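You operate a simulated robot arm through the tools that you are given. There is no shell and no other tool.

You are at the controls of a simulated robot arm. One attempt, no reset.

## Task
Shut the trinket chest up and do up its turn button.
Fine: the navy pocket book sticks up out of the upper drawer: stand it on the brass tray; push both drawers home. Set down upright: paperback.

Only the result counts: the job must be done as asked and must still hold three seconds after the hand-in. Knocking over, shifting, dropping, spilling or breaking anything else fails it.

## Robot
A 6-joint arm with a two-finger gripper, fixed in place. Base frame: the origin is at the foot of the arm, x ahead of it, y to its left, z up. Lengths are in m, angles in rad, forces in N, time in s.
Its first joint turns from -2.897 to 2.897 rad. Payload 2.45 kg.
Tool frame: the origin (TCP) lies between the finger pads and is the grasp point; the fingertips stand 0.02 m ahead of it; z points along the fingers, y is the line along which they close. The gripper opens to 0.14 m. The gripper's body begins 0.168 m behind the TCP.
Orientation is that of the tool frame in the base frame, as [roll, pitch, yaw] about the fixed x, y, z axes, in that order (R = Rz(yaw) Ry(pitch) Rx(roll)). With the fingers straight down and closing along the base's y, the tool's x points along the base's -x, its y along +y and its z along -z.

## Interface
- The arm moves only by the tool nudge_tool. Its argument "increments" is one flat list of numbers, 7 for each row, row after row: the turn, a rotation vector about the base's x, y, z in units of 5 degrees (1.0 is 5 degrees), then the shift along the base's x, y, z in units of 50 mm (1.0 is 50 mm), then the finger opening in m, from 0 to 0.14. In form: [rx, ry, rz, tx, ty, tz, grip, rx, ry, rz, tx, ty, tz, grip, ...]. A call has 1 to 20 rows; each row shifts and turns the commanded pose from where the row before left it. A call with a number of a shift or a turn outside -1 to 1 is refused whole. Rows are played at 5 a second. More than 0.05 m and 0.15 rad between two rows, or a gripper value outside its range, and nothing of the call is played. A pose out of reach is approached as far as the arm can. The call stops where the force on the tool passes 40 N (or 10 N more than at its start, if that is more) or the arm is blocked; 0.2 s more then pass. Each finger travels about 0.045 m/s and halts on what it meets, pressing with about 40 N; the grip force reading is that of the motor and also rises with nothing between the fingers. The clock runs only during rows and for 0.2 s after the last one: add rows that do not move to give the fingers time. The reply holds the time, the measured pose of the TCP, the force on the tool along the base axes, the opening and the grip force, in the units named above and with some noise, with the torque about the TCP (base axes, N m) and any sound that the robot's microphone picked up.
- Cameras (640 x 400 px; columns grow to the right, rows downward): "scene" is fixed at [0.0512, -0.4984, 1.5081]; the picture's right is [0.80, -0.60, 0.00], its down [-0.26, -0.34, -0.91] and it looks along [0.54, 0.72, -0.43] (base axes); focal length 331 px, centre (320, 200). "wrist" rides on the gripper at [0.078, 0.011, -0.209] in the tool frame; the picture's right is [-0.14, 0.99, 0.00], its down [-0.92, -0.13, -0.37] and it looks along [-0.37, -0.05, 0.93] (tool axes); focal length 280 px, centre (320, 200). There is no depth. A picture from a camera that has moved, and an enlarged one, comes with that camera's place and axes in the base frame and with its lens.
- snapshot(camera): a new picture of that camera. No time passes.
- close_up(camera, box): a new picture of the part [left, top, right, bottom] of that camera's present view, enlarged. No time passes.
- finish_job(): hands the job in; it is judged then, once.

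Nothing tells you positions but the pictures and the camera data. Unless the task says otherwise, let go and move clear before handing in.

The tools are called after "Call:" by a JSON object that holds its "api" and its "payload". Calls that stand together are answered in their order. nudge_tool: Moves the arm, as the interface text tells. Its arguments: {"type":"object","properties":{"increments":{"type":"array","items":{"type":"number"}}},"required":["increments"]} The other tools are called the same way: snapshot (camera) takes a picture; close_up (camera, box) takes an enlarged picture of a part of a camera's view; finish_job () hands the job in.

At the start:

```text
t: 0.0
tool_pos: [0.4682, 0.2027, 1.1843]
tcp_rot: [-3.141, 0.0, -3.141]
wrist_force: [0.6, -0.3, 0.7]
wrist_torque: [-0.04, 0.02, 0.02]
opening: 0.14
gripper_force: 0.1
```

scene: 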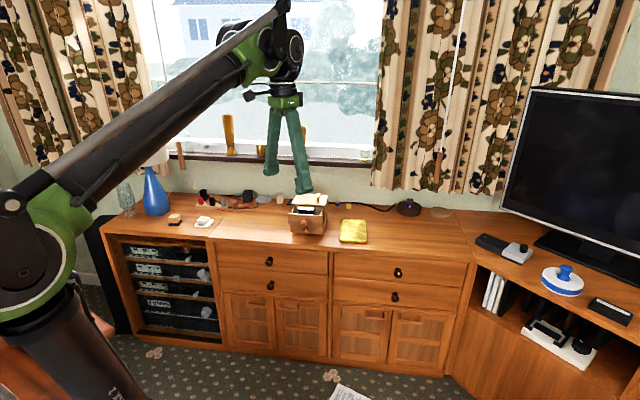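
wrist: 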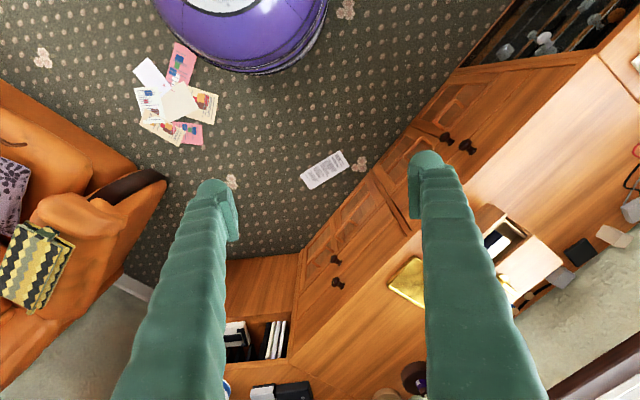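

I see a sideboard with a small wooden chest near the middle and a yellow (brass) tray to the right of it. I'll look closer at the chest and tray first.

Call:
{"api": "close_up", "payload": {"camera": "scene", "box": [270, 180, 380, 250]}}

Call:
{"api": "close_up", "payload": {"camera": "wrist", "box": [380, 180, 600, 330]}}

Call:
{"api": "close_up", "payload": {"camera": "scene", "box": [160, 170, 480, 370]}}

```text
5.71 times, centred on (325, 215) of scene
camera zoom: at [0.0512, -0.4984, 1.5081], right [0.8, -0.6, 0.0], down [-0.26, -0.34, -0.91], along [0.54, 0.72, -0.43], focal length 1892 px, centre (291, 114)
```

zoom: 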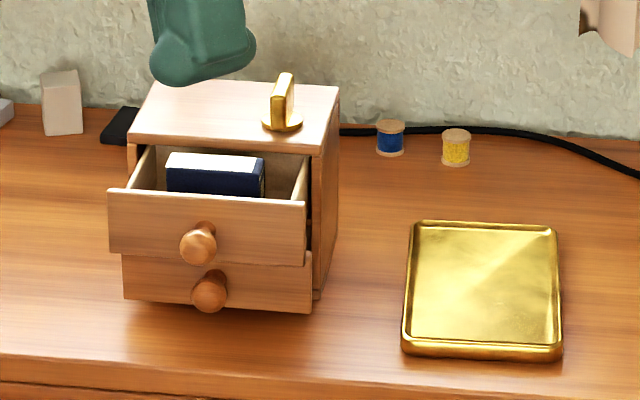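

```text
2.67 times, centred on (490, 255) of wrist
camera zoom: at [0.3882, 0.2138, 1.3926], right [0.14, 0.99, 0.0], down [0.92, -0.13, 0.37], along [0.37, -0.05, -0.93], focal length 748 px, centre (-133, 53)
```

zoom: 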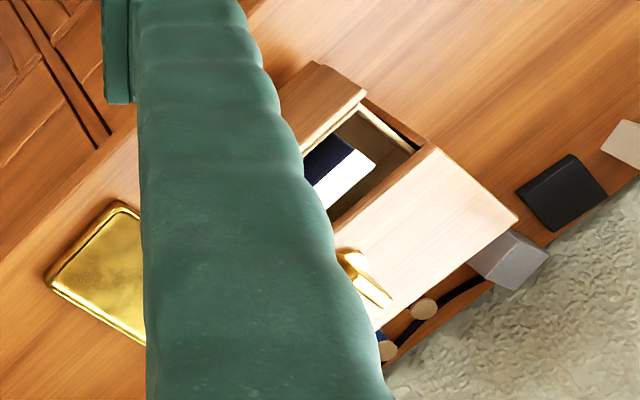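

```text
2.00 times, centred on (320, 270) of scene
camera zoom: at [0.0512, -0.4984, 1.5081], right [0.8, -0.6, 0.0], down [-0.26, -0.34, -0.91], along [0.54, 0.72, -0.43], focal length 662 px, centre (320, 60)
```

zoom: 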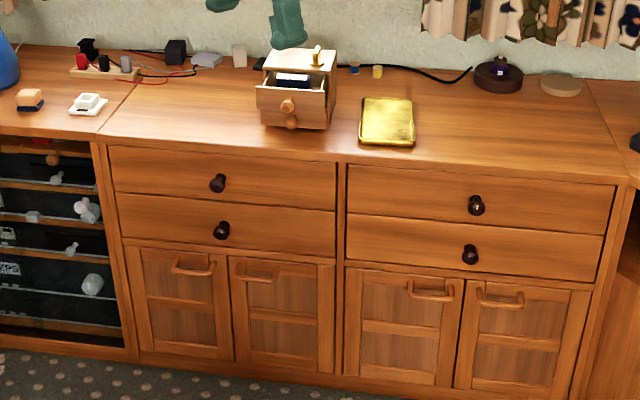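

The chest faces the scene camera, with its upper drawer pulled out further than the lower one, the navy book standing inside and a brass button on top. I'll turn the wrist to line up with the chest and move towards it for a better view.

Call:
{"api": "nudge_tool", "payload": {"increments": [0, 0, 0.9636, 0.145, 0.27, 0, 0.14, 0, 0, 0.9636, 0.145, 0.27, 0, 0.14, 0, 0, 0.9636, 0.145, 0.27, 0, 0.14, 0, 0, 0.9636, 0.145, 0.27, 0, 0.14, 0, 0, 0.9636, 0.145, 0.27, 0, 0.14, 0, 0, 0.9636, 0.145, 0.27, 0, 0.14, 0, 0, 0.9636, 0.145, 0.27, 0, 0.14, 0, 0, 0.9636, 0.145, 0.27, 0, 0.14, 0, 0, 0.9636, 0.145, 0.27, 0, 0.14, 0, 0, 0.9636, 0.145, 0.27, 0, 0.14, 0, 0, 0.9636, 0.145, 0.27, 0, 0.14, 0, 0, 0, 0, 0, 0, 0.14]}}

```text
t: 2.6
tool_pos: [0.5478, 0.3521, 1.1853]
tcp_rot: [3.141, 0.0, -2.213]
wrist_force: [-0.3, -0.7, 0.0]
wrist_torque: [-0.02, 0.01, 0.03]
opening: 0.1401
gripper_force: 0.0
```

Call:
{"api": "snapshot", "payload": {"camera": "wrist"}}

Call:
{"api": "snapshot", "payload": {"camera": "scene"}}

```text
taken
camera wrist: at [0.4913, 0.2958, 1.3933], right [-0.71, 0.7, 0.0], down [0.66, 0.66, 0.37], along [0.26, 0.26, -0.93], focal length 280 px, centre (320, 200)
```

wrist: 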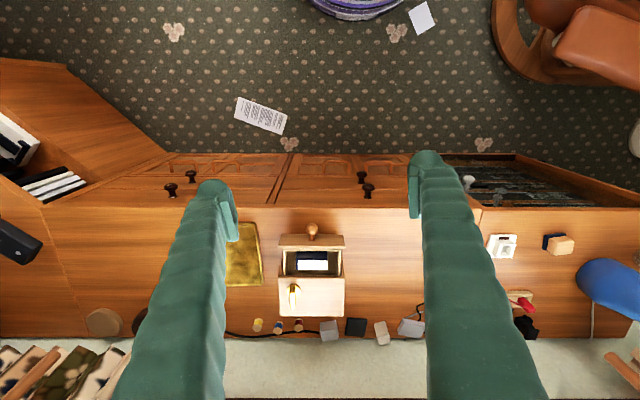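

```text
taken
```

scene: 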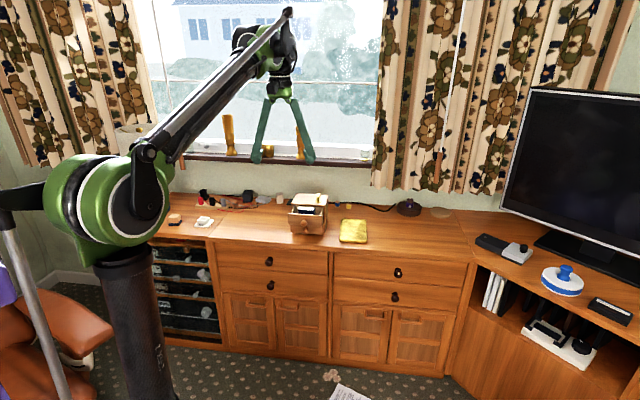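

Call:
{"api": "close_up", "payload": {"camera": "wrist", "box": [215, 205, 375, 335]}}

Call:
{"api": "close_up", "payload": {"camera": "wrist", "box": [270, 215, 350, 325]}}

Call:
{"api": "close_up", "payload": {"camera": "scene", "box": [280, 185, 335, 240]}}

```text
3.08 times, centred on (295, 270) of wrist
camera zoom: at [0.4913, 0.2958, 1.3933], right [-0.71, 0.7, 0.0], down [0.66, 0.66, 0.37], along [0.26, 0.26, -0.93], focal length 863 px, centre (397, -15)
```

zoom: 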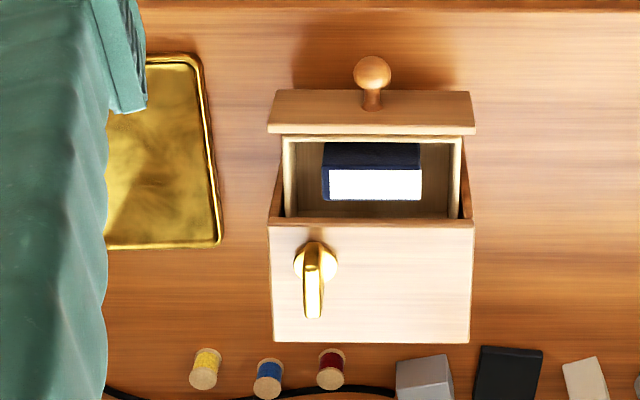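

```text
3.64 times, centred on (310, 270) of wrist
camera zoom: at [0.4913, 0.2958, 1.3933], right [-0.71, 0.7, 0.0], down [0.66, 0.66, 0.37], along [0.26, 0.26, -0.93], focal length 1020 px, centre (356, -54)
```

zoom: 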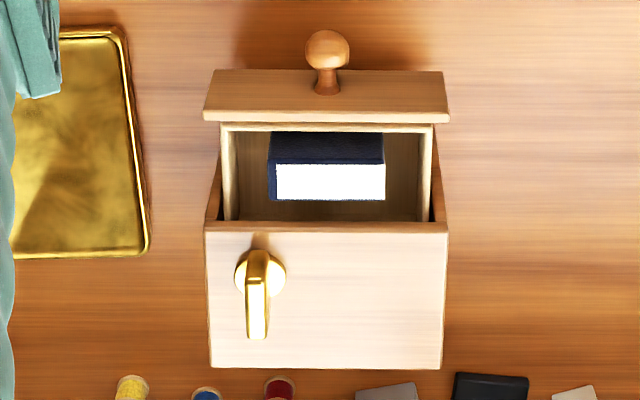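

```text
7.27 times, centred on (308, 212) of scene
camera zoom: at [0.0512, -0.4984, 1.5081], right [0.8, -0.6, 0.0], down [-0.26, -0.34, -0.91], along [0.54, 0.72, -0.43], focal length 2408 px, centre (411, 109)
```

zoom: 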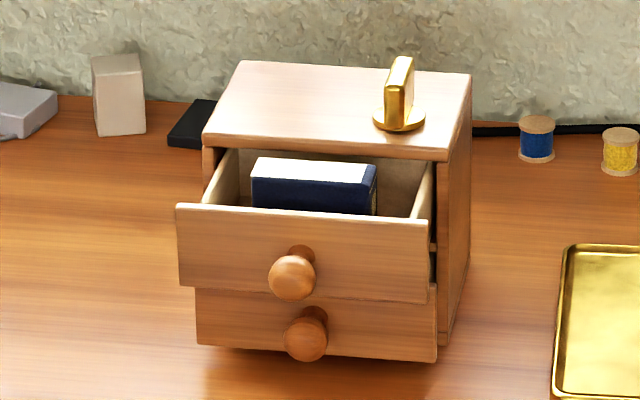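

Call:
{"api": "close_up", "payload": {"camera": "scene", "box": [288, 190, 328, 215]}}

Call:
{"api": "close_up", "payload": {"camera": "wrist", "box": [276, 240, 350, 286]}}

Call:
{"api": "close_up", "payload": {"camera": "scene", "box": [288, 210, 328, 240]}}

Call:
{"api": "close_up", "payload": {"camera": "wrist", "box": [276, 215, 350, 261]}}

```text
16.00 times, centred on (308, 202) of scene
camera zoom: at [0.0512, -0.4984, 1.5081], right [0.8, -0.6, 0.0], down [-0.26, -0.34, -0.91], along [0.54, 0.72, -0.43], focal length 5299 px, centre (512, 160)
```

zoom: 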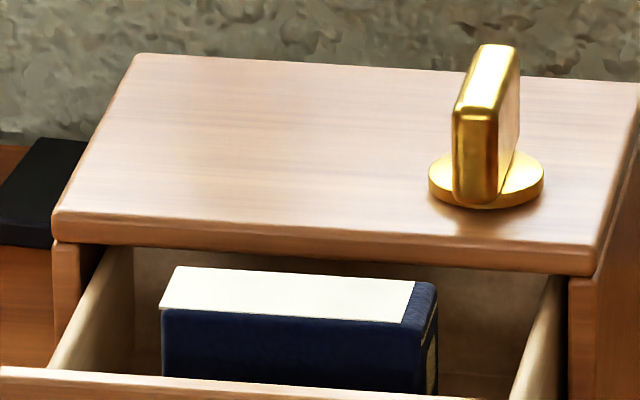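

```text
8.65 times, centred on (313, 263) of wrist
camera zoom: at [0.4913, 0.2958, 1.3933], right [-0.71, 0.7, 0.0], down [0.66, 0.66, 0.37], along [0.26, 0.26, -0.93], focal length 2425 px, centre (380, -345)
```

zoom: 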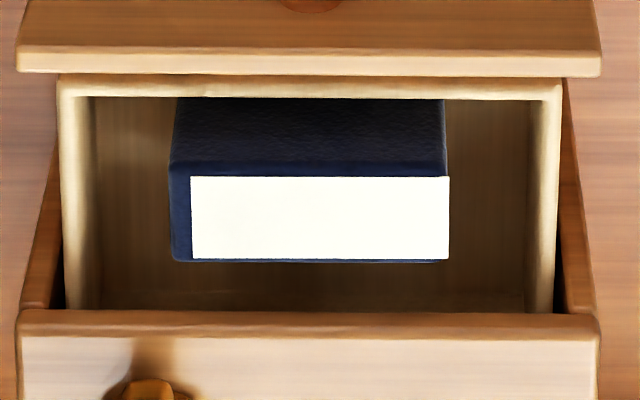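

```text
13.33 times, centred on (308, 225) of scene
camera zoom: at [0.0512, -0.4984, 1.5081], right [0.8, -0.6, 0.0], down [-0.26, -0.34, -0.91], along [0.54, 0.72, -0.43], focal length 4416 px, centre (480, -133)
```

zoom: 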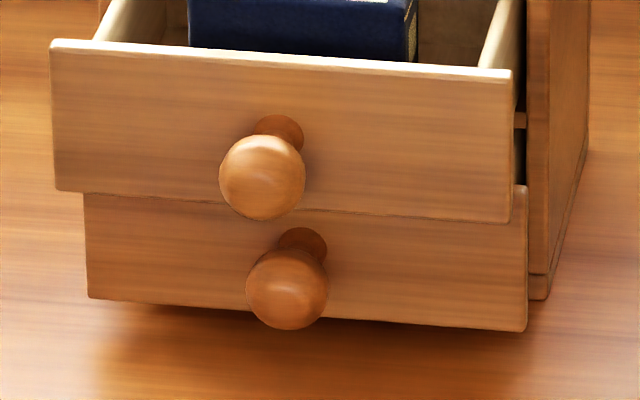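

```text
8.65 times, centred on (313, 238) of wrist
camera zoom: at [0.4913, 0.2958, 1.3933], right [-0.71, 0.7, 0.0], down [0.66, 0.66, 0.37], along [0.26, 0.26, -0.93], focal length 2425 px, centre (380, -129)
```

zoom: 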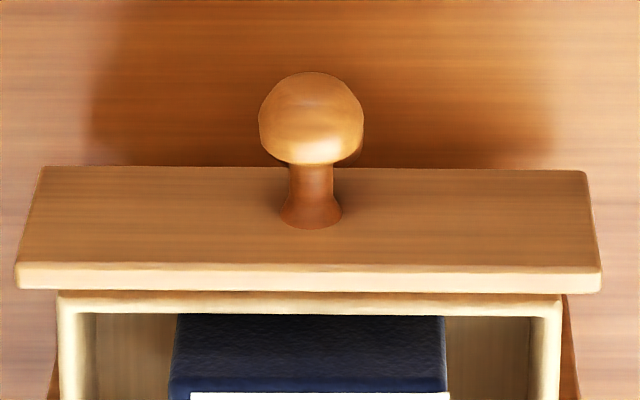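

Call:
{"api": "close_up", "payload": {"camera": "wrist", "box": [276, 275, 316, 305]}}

Call:
{"api": "close_up", "payload": {"camera": "scene", "box": [308, 188, 332, 206]}}

```text
13.33 times, centred on (296, 290) of wrist
camera zoom: at [0.4913, 0.2958, 1.3933], right [-0.71, 0.7, 0.0], down [0.66, 0.66, 0.37], along [0.26, 0.26, -0.93], focal length 3738 px, centre (640, -1000)
```

zoom: 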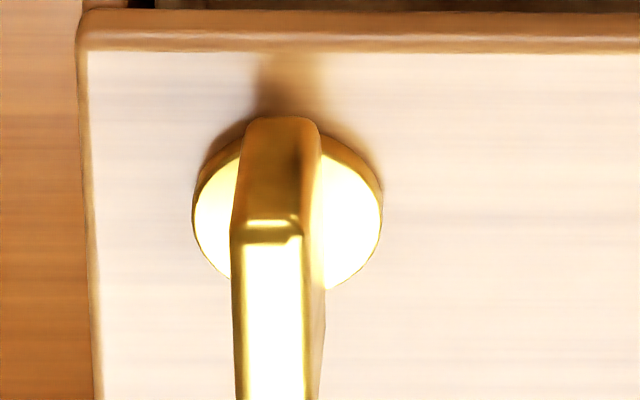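

```text
16.00 times, centred on (320, 197) of scene
camera zoom: at [0.0512, -0.4984, 1.5081], right [0.8, -0.6, 0.0], down [-0.26, -0.34, -0.91], along [0.54, 0.72, -0.43], focal length 5299 px, centre (320, 248)
```

zoom: 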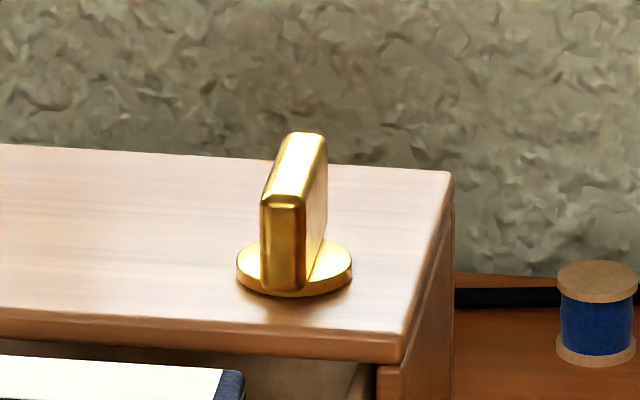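

The chest sits at 45° with its top near z = 0.88, on a sideboard top at about z = 0.75, and the book is centred near (0.761, 0.541). I'll align the tool with it and move above the book, with the fingers part-closed to fit inside the drawer.

Call:
{"api": "nudge_tool", "payload": {"increments": [0, 0, -0.205, 0.5325, 0.473, -0.3, 0.13, 0, 0, -0.205, 0.5325, 0.473, -0.3, 0.12, 0, 0, -0.205, 0.5325, 0.473, -0.3, 0.11, 0, 0, -0.205, 0.5325, 0.473, -0.3, 0.1, 0, 0, -0.205, 0.5325, 0.473, -0.3, 0.09, 0, 0, -0.205, 0.5325, 0.473, -0.3, 0.084, 0, 0, -0.205, 0.5325, 0.473, -0.3, 0.084, 0, 0, -0.205, 0.5325, 0.473, -0.3, 0.084, 0, 0, 0, 0, 0, 0, 0.084, 0, 0, 0, 0, 0, 0, 0.084]}}

```text
t: 4.8
tool_pos: [0.7592, 0.542, 1.063]
tcp_rot: [3.141, 0.001, -2.358]
wrist_force: [0.4, 0.7, -1.0]
wrist_torque: [-0.02, 0.03, 0.01]
opening: 0.0843
gripper_force: 0.1
```

Call:
{"api": "snapshot", "payload": {"camera": "wrist"}}

Call:
{"api": "snapshot", "payload": {"camera": "scene"}}

```text
taken
camera wrist: at [0.6949, 0.4944, 1.2721], right [-0.6, 0.8, 0.0], down [0.74, 0.56, 0.37], along [0.29, 0.22, -0.93], focal length 280 px, centre (320, 200)
```

wrist: 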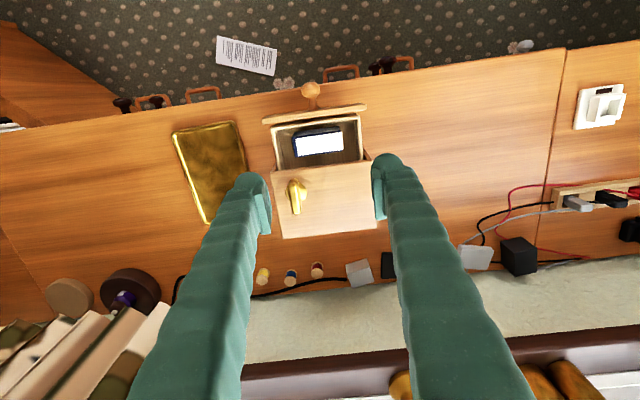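

```text
taken
```

scene: 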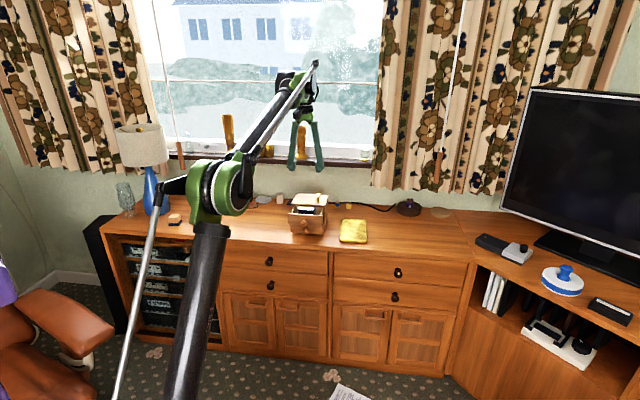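

Call:
{"api": "close_up", "payload": {"camera": "wrist", "box": [250, 75, 390, 245]}}

Call:
{"api": "close_up", "payload": {"camera": "wrist", "box": [265, 110, 369, 175]}}

```text
2.35 times, centred on (320, 160) of wrist
camera zoom: at [0.6949, 0.4944, 1.2721], right [-0.6, 0.8, 0.0], down [0.74, 0.56, 0.37], along [0.29, 0.22, -0.93], focal length 660 px, centre (320, 294)
```

zoom: 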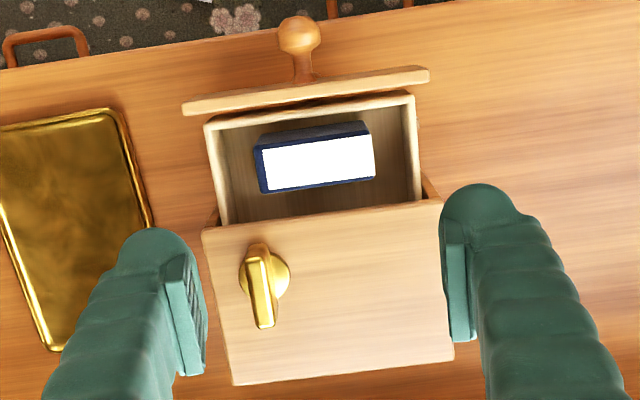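

```text
6.15 times, centred on (317, 142) of wrist
camera zoom: at [0.6949, 0.4944, 1.2721], right [-0.6, 0.8, 0.0], down [0.74, 0.56, 0.37], along [0.29, 0.22, -0.93], focal length 1726 px, centre (338, 554)
```

zoom: 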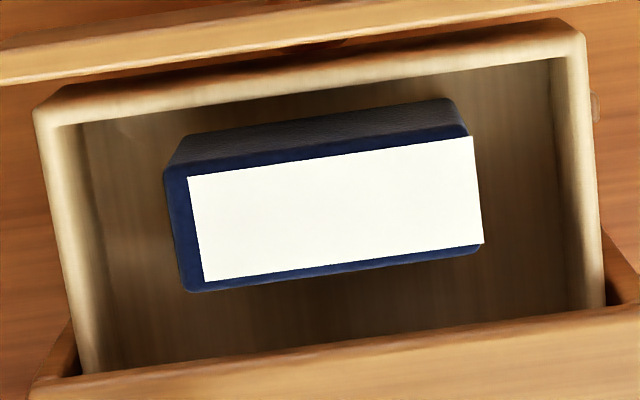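

The book's top is near z = 0.88 and its centre is slightly in front of the tool. I'll shift a few millimetres forward and go down to just above it before checking clearances.

Call:
{"api": "nudge_tool", "payload": {"increments": [0, 0, 0, -0.0253, -0.036, -0.887, 0.078, 0, 0, 0, -0.0253, -0.036, -0.887, 0.078, 0, 0, 0, -0.0253, -0.036, -0.887, 0.078, 0, 0, 0, 0, 0, 0, 0.078, 0, 0, 0, 0, 0, 0, 0.078]}}

Call:
{"api": "snapshot", "payload": {"camera": "wrist"}}

Call:
{"api": "close_up", "payload": {"camera": "scene", "box": [280, 150, 360, 240]}}

```text
t: 6.0
tool_pos: [0.7548, 0.5344, 0.9318]
tcp_rot: [-3.141, 0.002, -2.358]
wrist_force: [-0.5, 0.1, 0.5]
wrist_torque: [0.02, 0.01, 0.02]
opening: 0.078
gripper_force: 0.1
```

```text
taken
camera wrist: at [0.6909, 0.4871, 1.1409], right [-0.6, 0.8, 0.0], down [0.74, 0.56, 0.37], along [0.29, 0.22, -0.93], focal length 280 px, centre (320, 200)
```

wrist: 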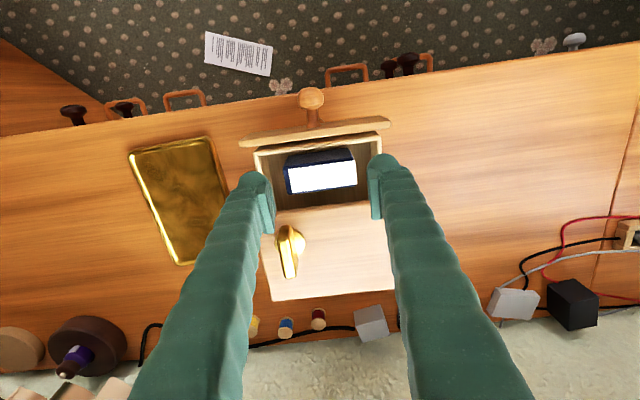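

```text
4.44 times, centred on (320, 195) of scene
camera zoom: at [0.0512, -0.4984, 1.5081], right [0.8, -0.6, 0.0], down [-0.26, -0.34, -0.91], along [0.54, 0.72, -0.43], focal length 1472 px, centre (320, 222)
```

zoom: 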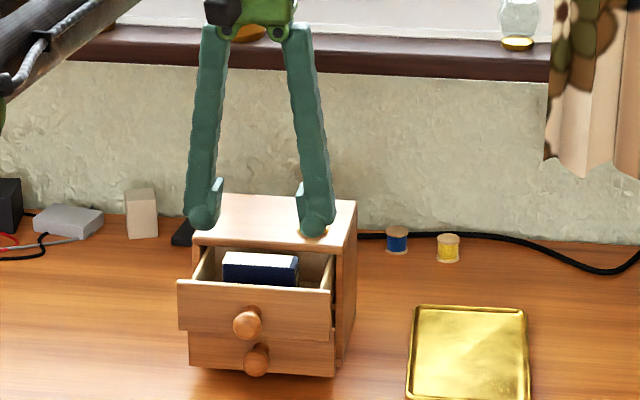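

Call:
{"api": "close_up", "payload": {"camera": "wrist", "box": [230, 110, 400, 230]}}

```text
3.33 times, centred on (315, 170) of wrist
camera zoom: at [0.6909, 0.4871, 1.1409], right [-0.6, 0.8, 0.0], down [0.74, 0.56, 0.37], along [0.29, 0.22, -0.93], focal length 935 px, centre (337, 300)
```

zoom: 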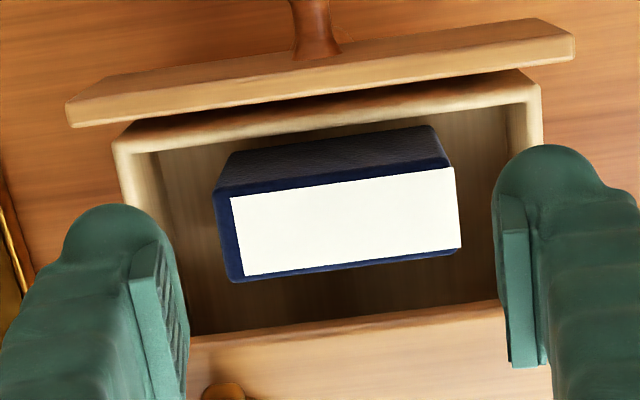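

The tool is centred on the book with gaps on both sides. I'll lower the fingers beside it and watch the force.

Call:
{"api": "nudge_tool", "payload": {"increments": [0, 0, 0, 0, 0.01, -0.4, 0.078, 0, 0, 0, 0, 0, -0.4, 0.078, 0, 0, 0, 0, 0, -0.4, 0.078, 0, 0, 0, 0, 0, 0, 0.078]}}

Call:
{"api": "close_up", "payload": {"camera": "wrist", "box": [210, 100, 420, 240]}}

Call:
{"api": "close_up", "payload": {"camera": "scene", "box": [280, 170, 350, 240]}}

```text
t: 7.1
tool_pos: [0.7558, 0.5355, 0.8726]
tcp_rot: [3.141, 0.001, -2.358]
wrist_force: [0.4, 0.0, 27.0]
wrist_torque: [0.13, 0.16, -0.01]
opening: 0.0777
gripper_force: 0.1
stopped in row 4: the force on the tool passed its limit at 44 N (the readings are from after the stop); the commanded pose is now the measured one
```

```text
2.86 times, centred on (315, 170) of wrist
camera zoom: at [0.691, 0.4872, 1.0815], right [-0.6, 0.8, 0.0], down [0.74, 0.56, 0.37], along [0.3, 0.22, -0.93], focal length 801 px, centre (334, 286)
```

zoom: 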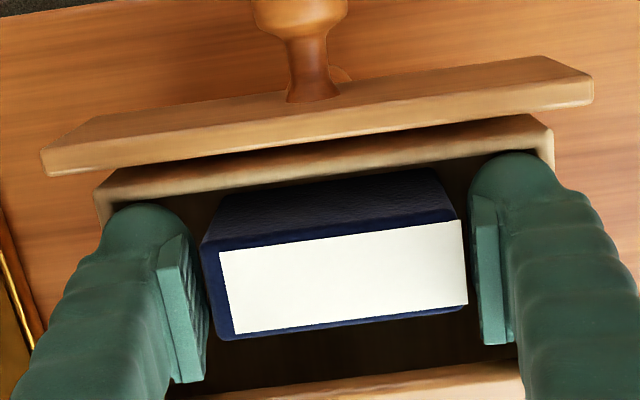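

```text
5.71 times, centred on (315, 205) of scene
camera zoom: at [0.0512, -0.4984, 1.5081], right [0.8, -0.6, 0.0], down [-0.26, -0.34, -0.91], along [0.54, 0.72, -0.43], focal length 1892 px, centre (349, 171)
```

zoom: 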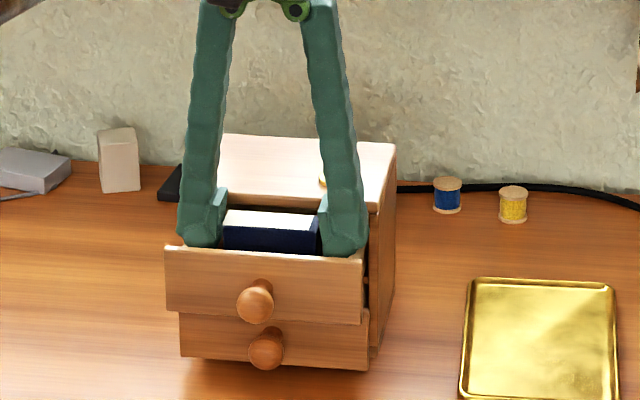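

The fingers touched the tops of the drawer walls with the tips about 28 mm below the top of the book, which is deep enough. I'll back off slightly and then close on the book.

Call:
{"api": "nudge_tool", "payload": {"increments": [0, 0, 0, 0, 0, 0.09, 0.078, 0, 0, 0, 0, 0, 0, 0.078]}}

```text
t: 7.7
tool_pos: [0.7572, 0.5341, 0.877]
tcp_rot: [-3.14, 0.0, -2.358]
wrist_force: [-0.9, 0.3, 0.4]
wrist_torque: [0.03, -0.03, 0.0]
opening: 0.0774
gripper_force: 0.1
```

Call:
{"api": "nudge_tool", "payload": {"increments": [0, 0, 0, 0, 0, 0, 0.06, 0, 0, 0, 0, 0, 0, 0.05, 0, 0, 0, 0, 0, 0, 0.05]}}

Call:
{"api": "close_up", "payload": {"camera": "wrist", "box": [210, 100, 420, 240]}}

Call:
{"api": "close_up", "payload": {"camera": "scene", "box": [280, 170, 350, 240]}}

```text
t: 8.5
tool_pos: [0.7572, 0.5353, 0.8765]
tcp_rot: [3.139, -0.001, -2.359]
wrist_force: [0.0, -0.3, 0.0]
wrist_torque: [-0.02, -0.05, 0.0]
opening: 0.0692
gripper_force: 40.0
```

```text
2.86 times, centred on (315, 170) of wrist
camera zoom: at [0.6923, 0.4877, 1.0842], right [-0.6, 0.8, 0.0], down [0.74, 0.56, 0.37], along [0.29, 0.22, -0.93], focal length 801 px, centre (334, 286)
```

zoom: 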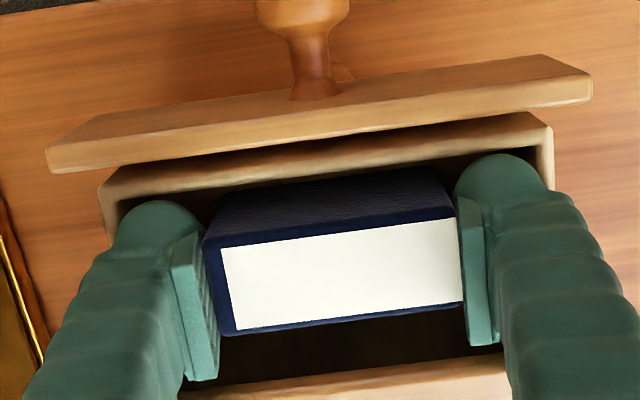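

```text
5.71 times, centred on (315, 205) of scene
camera zoom: at [0.0512, -0.4984, 1.5081], right [0.8, -0.6, 0.0], down [-0.26, -0.34, -0.91], along [0.54, 0.72, -0.43], focal length 1892 px, centre (349, 171)
```

zoom: 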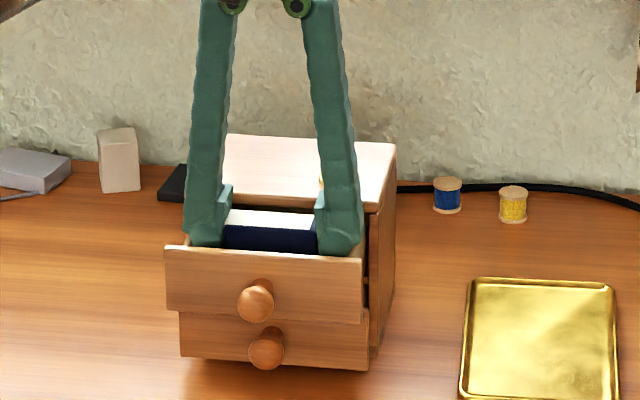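

The book is gripped at about 69 mm with full grip force. I'll lift it straight up.

Call:
{"api": "nudge_tool", "payload": {"increments": [0, 0, 0, 0, 0, 0.2, 0.05, 0, 0, 0, 0, 0, 0.4, 0.05, 0, 0, 0, 0, 0, 0.5, 0.05, 0, 0, 0, 0, 0, 0.6, 0.05, 0, 0, 0, 0, 0, 0.6, 0.05, 0, 0, 0, 0, 0, 0.6, 0.05, 0, 0, 0, 0, 0, 0, 0.05]}}

Call:
{"api": "snapshot", "payload": {"camera": "wrist"}}

Call:
{"api": "close_up", "payload": {"camera": "scene", "box": [270, 140, 370, 240]}}

```text
t: 10.1
tool_pos: [0.7579, 0.5342, 1.0231]
tcp_rot: [3.141, 0.0, -2.357]
wrist_force: [-0.2, 0.2, -1.3]
wrist_torque: [-0.02, 0.01, -0.02]
opening: 0.0691
gripper_force: 39.7
```

```text
taken
camera wrist: at [0.6927, 0.4872, 1.2312], right [-0.6, 0.8, 0.0], down [0.74, 0.56, 0.37], along [0.29, 0.22, -0.93], focal length 280 px, centre (320, 200)
```

wrist: 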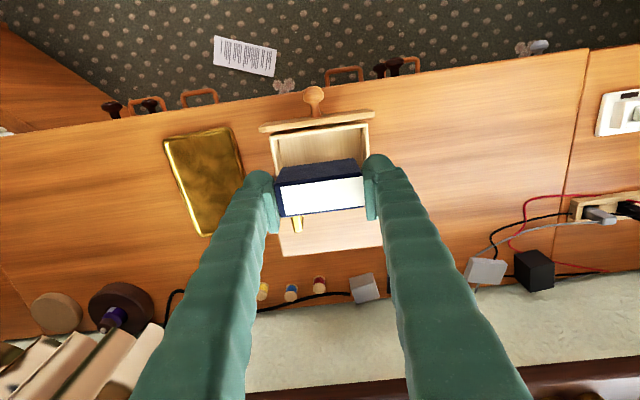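

```text
4.00 times, centred on (320, 190) of scene
camera zoom: at [0.0512, -0.4984, 1.5081], right [0.8, -0.6, 0.0], down [-0.26, -0.34, -0.91], along [0.54, 0.72, -0.43], focal length 1325 px, centre (320, 240)
```

zoom: 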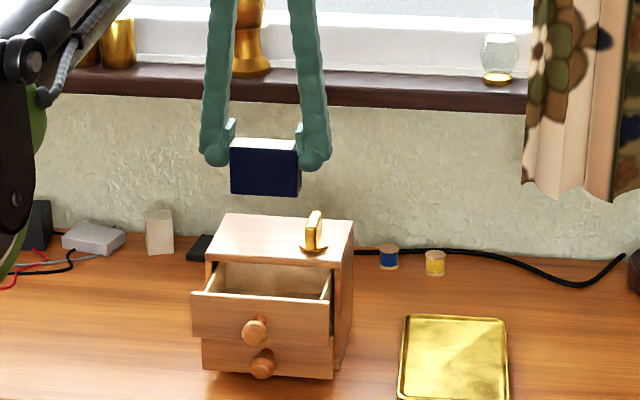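

Call:
{"api": "close_up", "payload": {"camera": "scene", "box": [295, 160, 327, 180]}}

Call:
{"api": "close_up", "payload": {"camera": "scene", "box": [330, 210, 378, 246]}}

Call:
{"api": "close_up", "payload": {"camera": "wrist", "box": [150, 110, 390, 260]}}

```text
16.00 times, centred on (311, 170) of scene
camera zoom: at [0.0512, -0.4984, 1.5081], right [0.8, -0.6, 0.0], down [-0.26, -0.34, -0.91], along [0.54, 0.72, -0.43], focal length 5299 px, centre (464, 680)
```

zoom: 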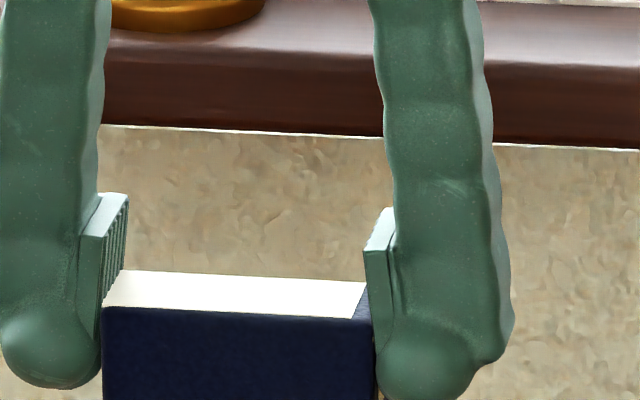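

```text
11.11 times, centred on (354, 228) of scene
camera zoom: at [0.0512, -0.4984, 1.5081], right [0.8, -0.6, 0.0], down [-0.26, -0.34, -0.91], along [0.54, 0.72, -0.43], focal length 3680 px, centre (-58, -111)
```

zoom: 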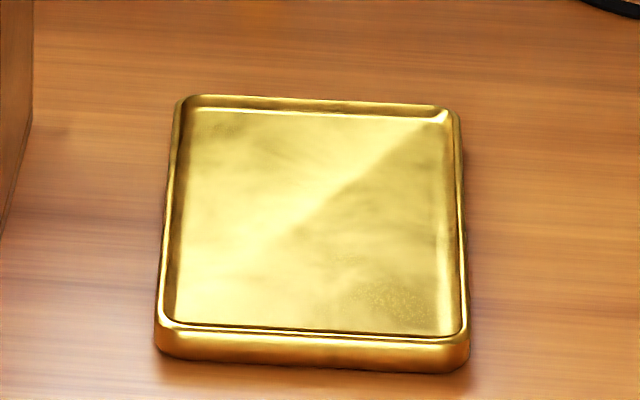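

```text
2.67 times, centred on (270, 185) of wrist
camera zoom: at [0.6927, 0.4872, 1.2312], right [-0.6, 0.8, 0.0], down [0.74, 0.56, 0.37], along [0.29, 0.22, -0.93], focal length 748 px, centre (453, 240)
```

zoom: 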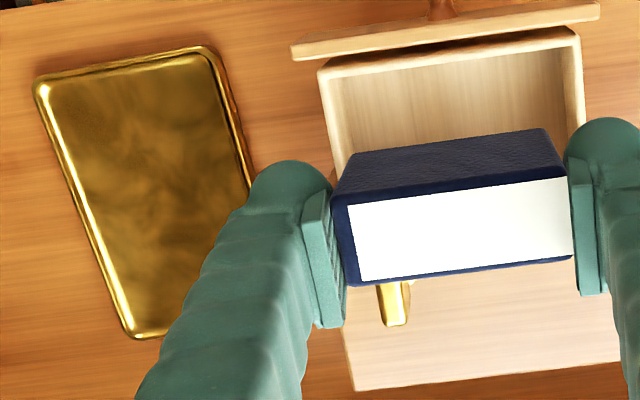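

The book is out, and measures roughly 70 mm wide, 25 mm thick and 50 mm tall. Next I'll carry it over the front half of the tray, at about (0.904, 0.397).

Call:
{"api": "nudge_tool", "payload": {"increments": [0, 0, 0, 0.4933, -0.457, 0, 0.05, 0, 0, 0, 0.4933, -0.457, 0, 0.05, 0, 0, 0, 0.4933, -0.457, 0, 0.05, 0, 0, 0, 0.4933, -0.457, 0, 0.05, 0, 0, 0, 0.4933, -0.457, 0, 0.05, 0, 0, 0, 0.4933, -0.457, 0, 0.05, 0, 0, 0, 0, 0, 0, 0.05, 0, 0, 0, 0, 0, 0, 0.05]}}

Call:
{"api": "snapshot", "payload": {"camera": "wrist"}}

Call:
{"api": "close_up", "payload": {"camera": "scene", "box": [300, 140, 400, 250]}}

```text
t: 11.9
tool_pos: [0.9049, 0.3985, 1.0204]
tcp_rot: [3.139, -0.001, -2.357]
wrist_force: [-0.4, -0.3, -1.2]
wrist_torque: [0.01, 0.0, 0.01]
opening: 0.0692
gripper_force: 40.1
```

```text
taken
camera wrist: at [0.8398, 0.3514, 1.2291], right [-0.6, 0.8, 0.0], down [0.74, 0.56, 0.37], along [0.29, 0.22, -0.93], focal length 280 px, centre (320, 200)
```

wrist: 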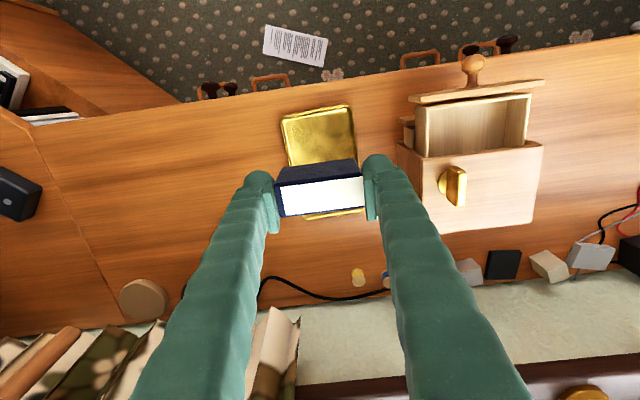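

```text
3.64 times, centred on (350, 195) of scene
camera zoom: at [0.0512, -0.4984, 1.5081], right [0.8, -0.6, 0.0], down [-0.26, -0.34, -0.91], along [0.54, 0.72, -0.43], focal length 1204 px, centre (211, 218)
```

zoom: 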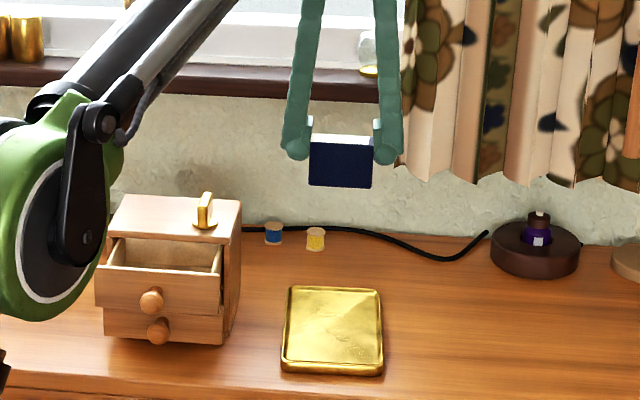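

Call:
{"api": "nudge_tool", "payload": {"increments": [0, 0, 0, 0, 0, -0.8, 0.05, 0, 0, 0, 0, 0, -0.8, 0.05, 0, 0, 0, 0, 0, -0.8, 0.05, 0, 0, 0, 0, 0, -0.8, 0.05, 0, 0, 0, 0, 0, -0.4, 0.05, 0, 0, 0, 0, 0, -0.2, 0.05, 0, 0, 0, 0, 0, 0, 0.05]}}

Call:
{"api": "close_up", "payload": {"camera": "scene", "box": [325, 195, 385, 250]}}

Call:
{"api": "snapshot", "payload": {"camera": "wrist"}}

```text
t: 13.5
tool_pos: [0.9037, 0.3981, 0.829]
tcp_rot: [3.141, 0.0, -2.358]
wrist_force: [-0.3, -0.1, -0.8]
wrist_torque: [0.0, -0.03, 0.05]
opening: 0.069
gripper_force: 40.3
```

```text
7.27 times, centred on (355, 222) of scene
camera zoom: at [0.0512, -0.4984, 1.5081], right [0.8, -0.6, 0.0], down [-0.26, -0.34, -0.91], along [0.54, 0.72, -0.43], focal length 2408 px, centre (66, 36)
```

zoom: 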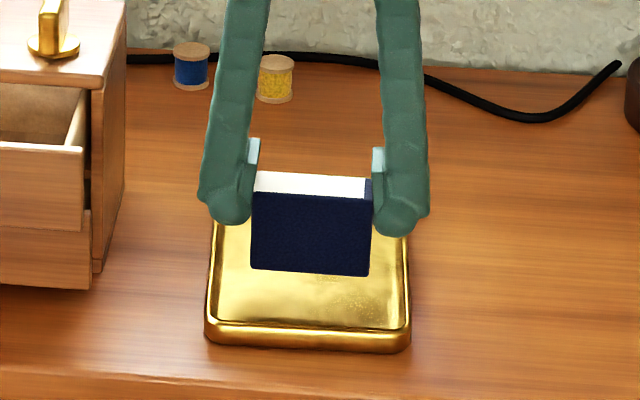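

```text
taken
camera wrist: at [0.84, 0.3508, 1.0382], right [-0.6, 0.8, 0.0], down [0.74, 0.56, 0.37], along [0.29, 0.22, -0.93], focal length 280 px, centre (320, 200)
```

wrist: 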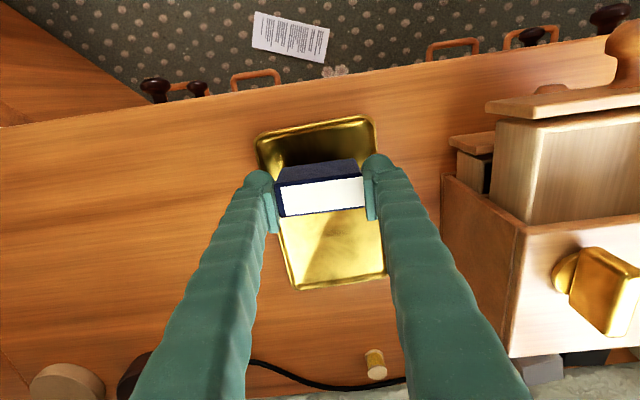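

Call:
{"api": "nudge_tool", "payload": {"increments": [0, 0, 0, 0, 0, -0.2, 0.05, 0, 0, 0, 0, 0, -0.16, 0.05, 0, 0, 0, 0, 0, 0, 0.05]}}

Call:
{"api": "close_up", "payload": {"camera": "scene", "box": [325, 195, 385, 250]}}

```text
t: 14.3
tool_pos: [0.9034, 0.3983, 0.8125]
tcp_rot: [3.141, 0.0, -2.357]
wrist_force: [-0.3, -0.1, -0.9]
wrist_torque: [0.03, -0.03, 0.03]
opening: 0.0691
gripper_force: 40.2
```

```text
7.27 times, centred on (355, 222) of scene
camera zoom: at [0.0512, -0.4984, 1.5081], right [0.8, -0.6, 0.0], down [-0.26, -0.34, -0.91], along [0.54, 0.72, -0.43], focal length 2408 px, centre (66, 36)
```

zoom: 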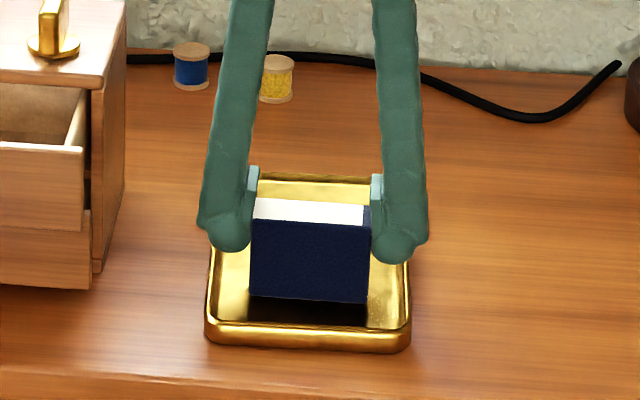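

Call:
{"api": "nudge_tool", "payload": {"increments": [0, 0, 0, 0, 0, -0.1, 0.05, 0, 0, 0, 0, 0, 0, 0.05]}}

Call:
{"api": "close_up", "payload": {"camera": "scene", "box": [340, 215, 372, 240]}}

```text
t: 14.9
tool_pos: [0.9032, 0.397, 0.8089]
tcp_rot: [3.142, 0.002, -2.356]
wrist_force: [11.6, 4.8, 35.1]
wrist_torque: [0.2, -0.32, 0.01]
opening: 0.0693
gripper_force: 39.9
```

```text
16.00 times, centred on (356, 228) of scene
camera zoom: at [0.0512, -0.4984, 1.5081], right [0.8, -0.6, 0.0], down [-0.26, -0.34, -0.91], along [0.54, 0.72, -0.43], focal length 5299 px, centre (-256, -240)
```

zoom: 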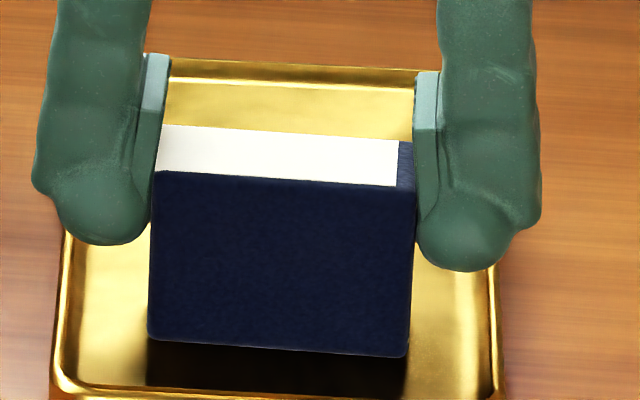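

The book has touched the tray, with about 35 N of press. I'll ease up a little before letting go.

Call:
{"api": "nudge_tool", "payload": {"increments": [0, 0, 0, 0, 0, 0.03, 0.05, 0, 0, 0, 0, 0, 0, 0.05]}}

```text
t: 15.5
tool_pos: [0.904, 0.3962, 0.8098]
tcp_rot: [3.14, -0.001, -2.357]
wrist_force: [-0.9, 2.3, 12.8]
wrist_torque: [0.03, 0.0, 0.0]
opening: 0.0695
gripper_force: 39.8
```

Call:
{"api": "nudge_tool", "payload": {"increments": [0, 0, 0, 0, 0, 0.012, 0.05, 0, 0, 0, 0, 0, 0, 0.05]}}

Call:
{"api": "close_up", "payload": {"camera": "scene", "box": [340, 215, 372, 240]}}

```text
t: 16.1
tool_pos: [0.9039, 0.3971, 0.8084]
tcp_rot: [3.14, 0.001, -2.357]
wrist_force: [0.6, 1.2, -1.5]
wrist_torque: [0.02, -0.02, 0.0]
opening: 0.0693
gripper_force: 39.9
```

```text
16.00 times, centred on (356, 228) of scene
camera zoom: at [0.0512, -0.4984, 1.5081], right [0.8, -0.6, 0.0], down [-0.26, -0.34, -0.91], along [0.54, 0.72, -0.43], focal length 5299 px, centre (-256, -240)
```

zoom: 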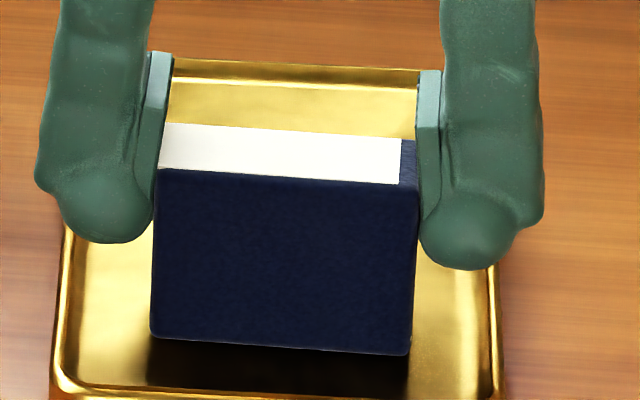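

Call:
{"api": "nudge_tool", "payload": {"increments": [0, 0, 0, 0, 0, -0.006, 0.05, 0, 0, 0, 0, 0, 0, 0.072, 0, 0, 0, 0, 0, 0, 0.08, 0, 0, 0, 0, 0, 0, 0.09, 0, 0, 0, 0, 0, 0, 0.09]}}

Call:
{"api": "close_up", "payload": {"camera": "scene", "box": [325, 205, 385, 250]}}

Call:
{"api": "close_up", "payload": {"camera": "wrist", "box": [210, 100, 430, 310]}}

```text
t: 17.3
tool_pos: [0.9048, 0.398, 0.8092]
tcp_rot: [-3.141, 0.001, -2.358]
wrist_force: [-0.4, -0.3, 0.5]
wrist_torque: [-0.01, -0.01, -0.04]
opening: 0.0899
gripper_force: 0.1
```

```text
8.89 times, centred on (355, 228) of scene
camera zoom: at [0.0512, -0.4984, 1.5081], right [0.8, -0.6, 0.0], down [-0.26, -0.34, -0.91], along [0.54, 0.72, -0.43], focal length 2944 px, centre (9, -44)
```

zoom: 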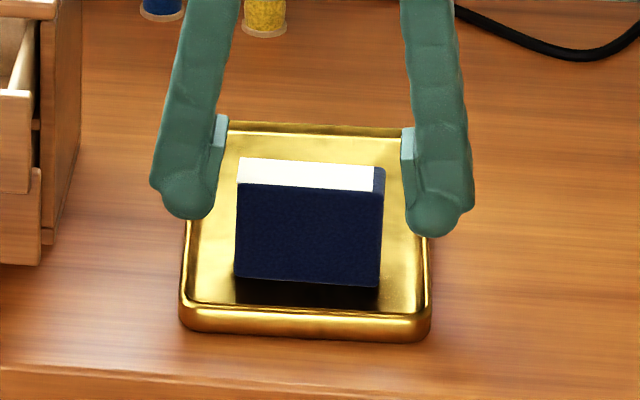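

```text
1.90 times, centred on (320, 205) of wrist
camera zoom: at [0.84, 0.3501, 1.0179], right [-0.6, 0.8, 0.0], down [0.74, 0.56, 0.37], along [0.29, 0.22, -0.93], focal length 534 px, centre (320, 190)
```

zoom: 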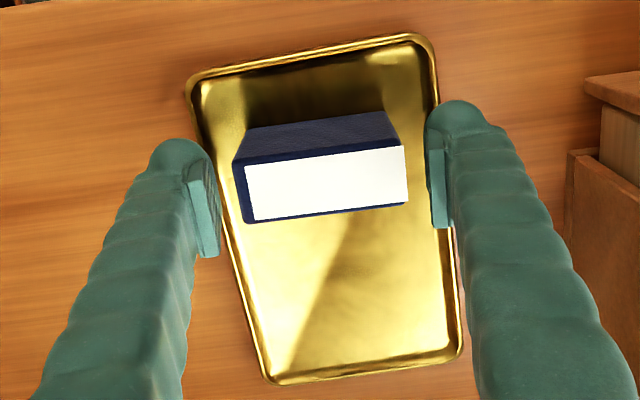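

The book stands upright on the tray. I'll lift clear, close the fingers and move in front of the drawer knobs so I can push the drawers in with the closed fingers.

Call:
{"api": "nudge_tool", "payload": {"increments": [0, 0, 0, 0, 0, 0.3, 0.092, 0, 0, 0, 0, 0, 0.8, 0.092, 0, 0, 0, 0, 0, 0.9, 0.092, 0, 0, 0, 0, 0, 0.9, 0.08, 0, 0, 0, 0, 0, 0.9, 0.07, 0, 0, 0, 0, 0, 0.6, 0.06, 0, 0, 0, -0.804, 0.146, 0, 0.05, 0, 0, 0, -0.804, 0.146, 0, 0.035, 0, 0, 0, -0.804, 0.146, 0, 0.02, 0, 0, 0, -0.804, 0.146, 0, 0, 0, 0, 0, -0.804, 0.146, 0, 0, 0, 0, 0, -0.804, 0.146, 0, 0, 0, 0, 0, 0, 0, 0, 0, 0, 0, 0, 0, 0, 0, 0]}}

Call:
{"api": "snapshot", "payload": {"camera": "wrist"}}

Call:
{"api": "snapshot", "payload": {"camera": "scene"}}

```text
t: 20.3
tool_pos: [0.6624, 0.4411, 1.0296]
tcp_rot: [-3.141, 0.0, -2.359]
wrist_force: [0.2, 0.4, -0.3]
wrist_torque: [-0.02, -0.01, 0.01]
opening: 0.0001
gripper_force: 29.3
```

```text
taken
camera wrist: at [0.5984, 0.3936, 1.2387], right [-0.6, 0.8, 0.0], down [0.74, 0.56, 0.37], along [0.29, 0.22, -0.93], focal length 280 px, centre (320, 200)
```

wrist: 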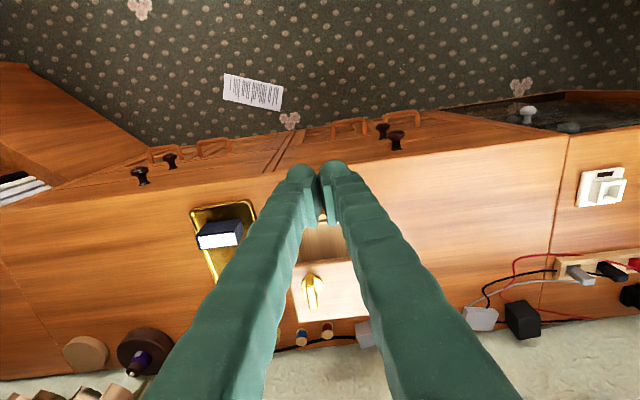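

```text
taken
```

scene: 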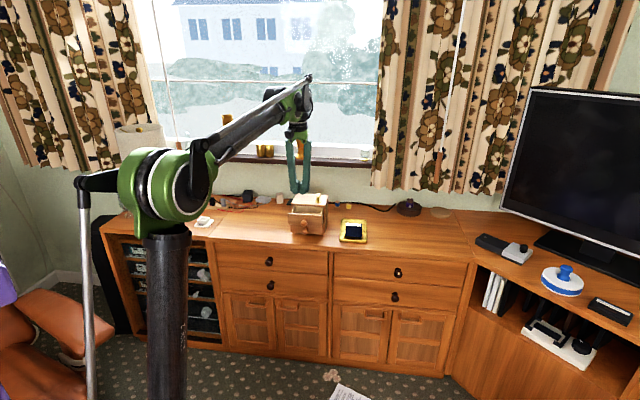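

Call:
{"api": "nudge_tool", "payload": {"increments": [0, 0, 0, 0, 0, -0.87, 0, 0, 0, 0, 0, 0, -0.87, 0, 0, 0, 0, 0, 0, -0.87, 0, 0, 0, 0, 0, 0, -0.87, 0, 0, 0, 0, 0, 0, -0.87, 0, 0, 0, 0, 0, 0, 0, 0]}}

Call:
{"api": "snapshot", "payload": {"camera": "wrist"}}

Call:
{"api": "close_up", "payload": {"camera": "scene", "box": [270, 170, 370, 250]}}

```text
t: 21.7
tool_pos: [0.6624, 0.4407, 0.8101]
tcp_rot: [3.142, 0.0, -2.358]
wrist_force: [-0.1, 0.6, 0.2]
wrist_torque: [0.0, -0.01, 0.02]
opening: 0.0
gripper_force: 29.7
```

```text
taken
camera wrist: at [0.5977, 0.3931, 1.0184], right [-0.6, 0.8, 0.0], down [0.74, 0.56, 0.37], along [0.29, 0.22, -0.93], focal length 280 px, centre (320, 200)
```

wrist: 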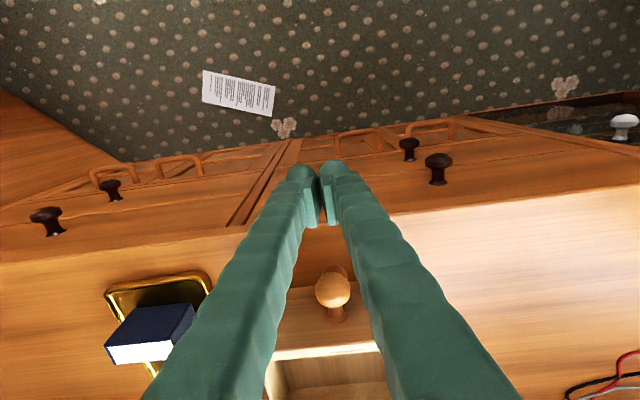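

```text
5.00 times, centred on (320, 210) of scene
camera zoom: at [0.0512, -0.4984, 1.5081], right [0.8, -0.6, 0.0], down [-0.26, -0.34, -0.91], along [0.54, 0.72, -0.43], focal length 1656 px, centre (320, 150)
```

zoom: 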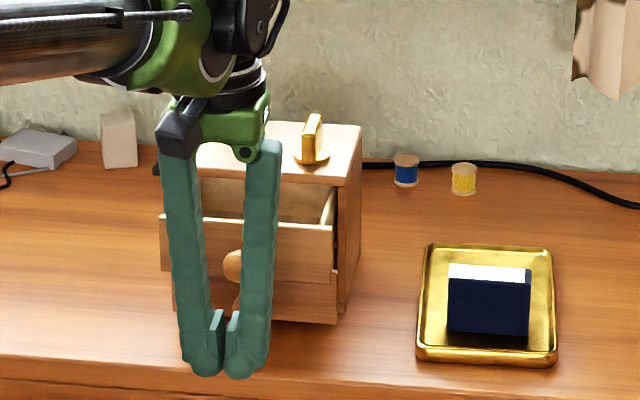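

Closed, the fingers form a V that meets only at the pads, so a knob could slip between them. I'll open to 50 mm so the fingers straddle the knobs and press on the drawer fronts, and move forward to just short of contact.

Call:
{"api": "nudge_tool", "payload": {"increments": [0, 0, 0, 0, 0, 0, 0.05, 0, 0, 0, 0, 0, 0, 0.05, 0, 0, 0, 0, 0, 0, 0.05, 0, 0, 0, 0.1556, 0.1556, 0, 0.05, 0, 0, 0, 0.1556, 0.1556, 0, 0.05, 0, 0, 0, 0.1556, 0.1556, 0, 0.05, 0, 0, 0, 0.1556, 0.1556, 0, 0.05, 0, 0, 0, 0.1556, 0.1556, 0, 0.05, 0, 0, 0, 0, 0, 0, 0.05]}}

Call:
{"api": "snapshot", "payload": {"camera": "wrist"}}

Call:
{"api": "close_up", "payload": {"camera": "scene", "box": [270, 170, 370, 250]}}

```text
t: 23.7
tool_pos: [0.6992, 0.4798, 0.8133]
tcp_rot: [3.14, -0.001, -2.358]
wrist_force: [-0.3, -0.3, 0.1]
wrist_torque: [0.03, 0.01, 0.02]
opening: 0.05
gripper_force: 0.0
```

```text
taken
camera wrist: at [0.637, 0.4323, 1.0208], right [-0.6, 0.8, 0.0], down [0.74, 0.56, 0.37], along [0.29, 0.22, -0.93], focal length 280 px, centre (320, 200)
```

wrist: 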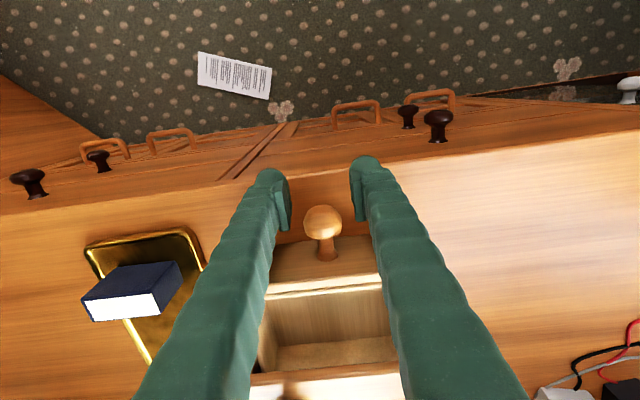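

```text
5.00 times, centred on (320, 210) of scene
camera zoom: at [0.0512, -0.4984, 1.5081], right [0.8, -0.6, 0.0], down [-0.26, -0.34, -0.91], along [0.54, 0.72, -0.43], focal length 1656 px, centre (320, 150)
```

zoom: 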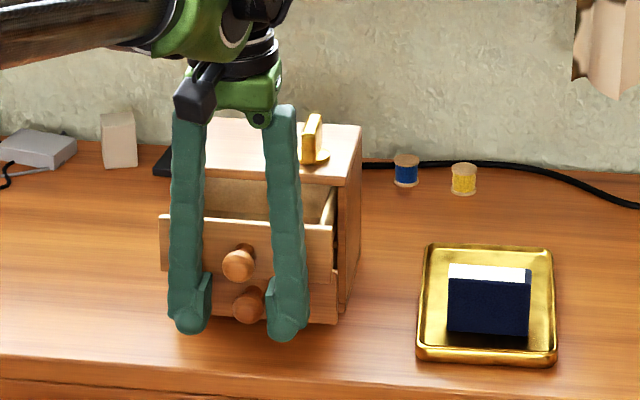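

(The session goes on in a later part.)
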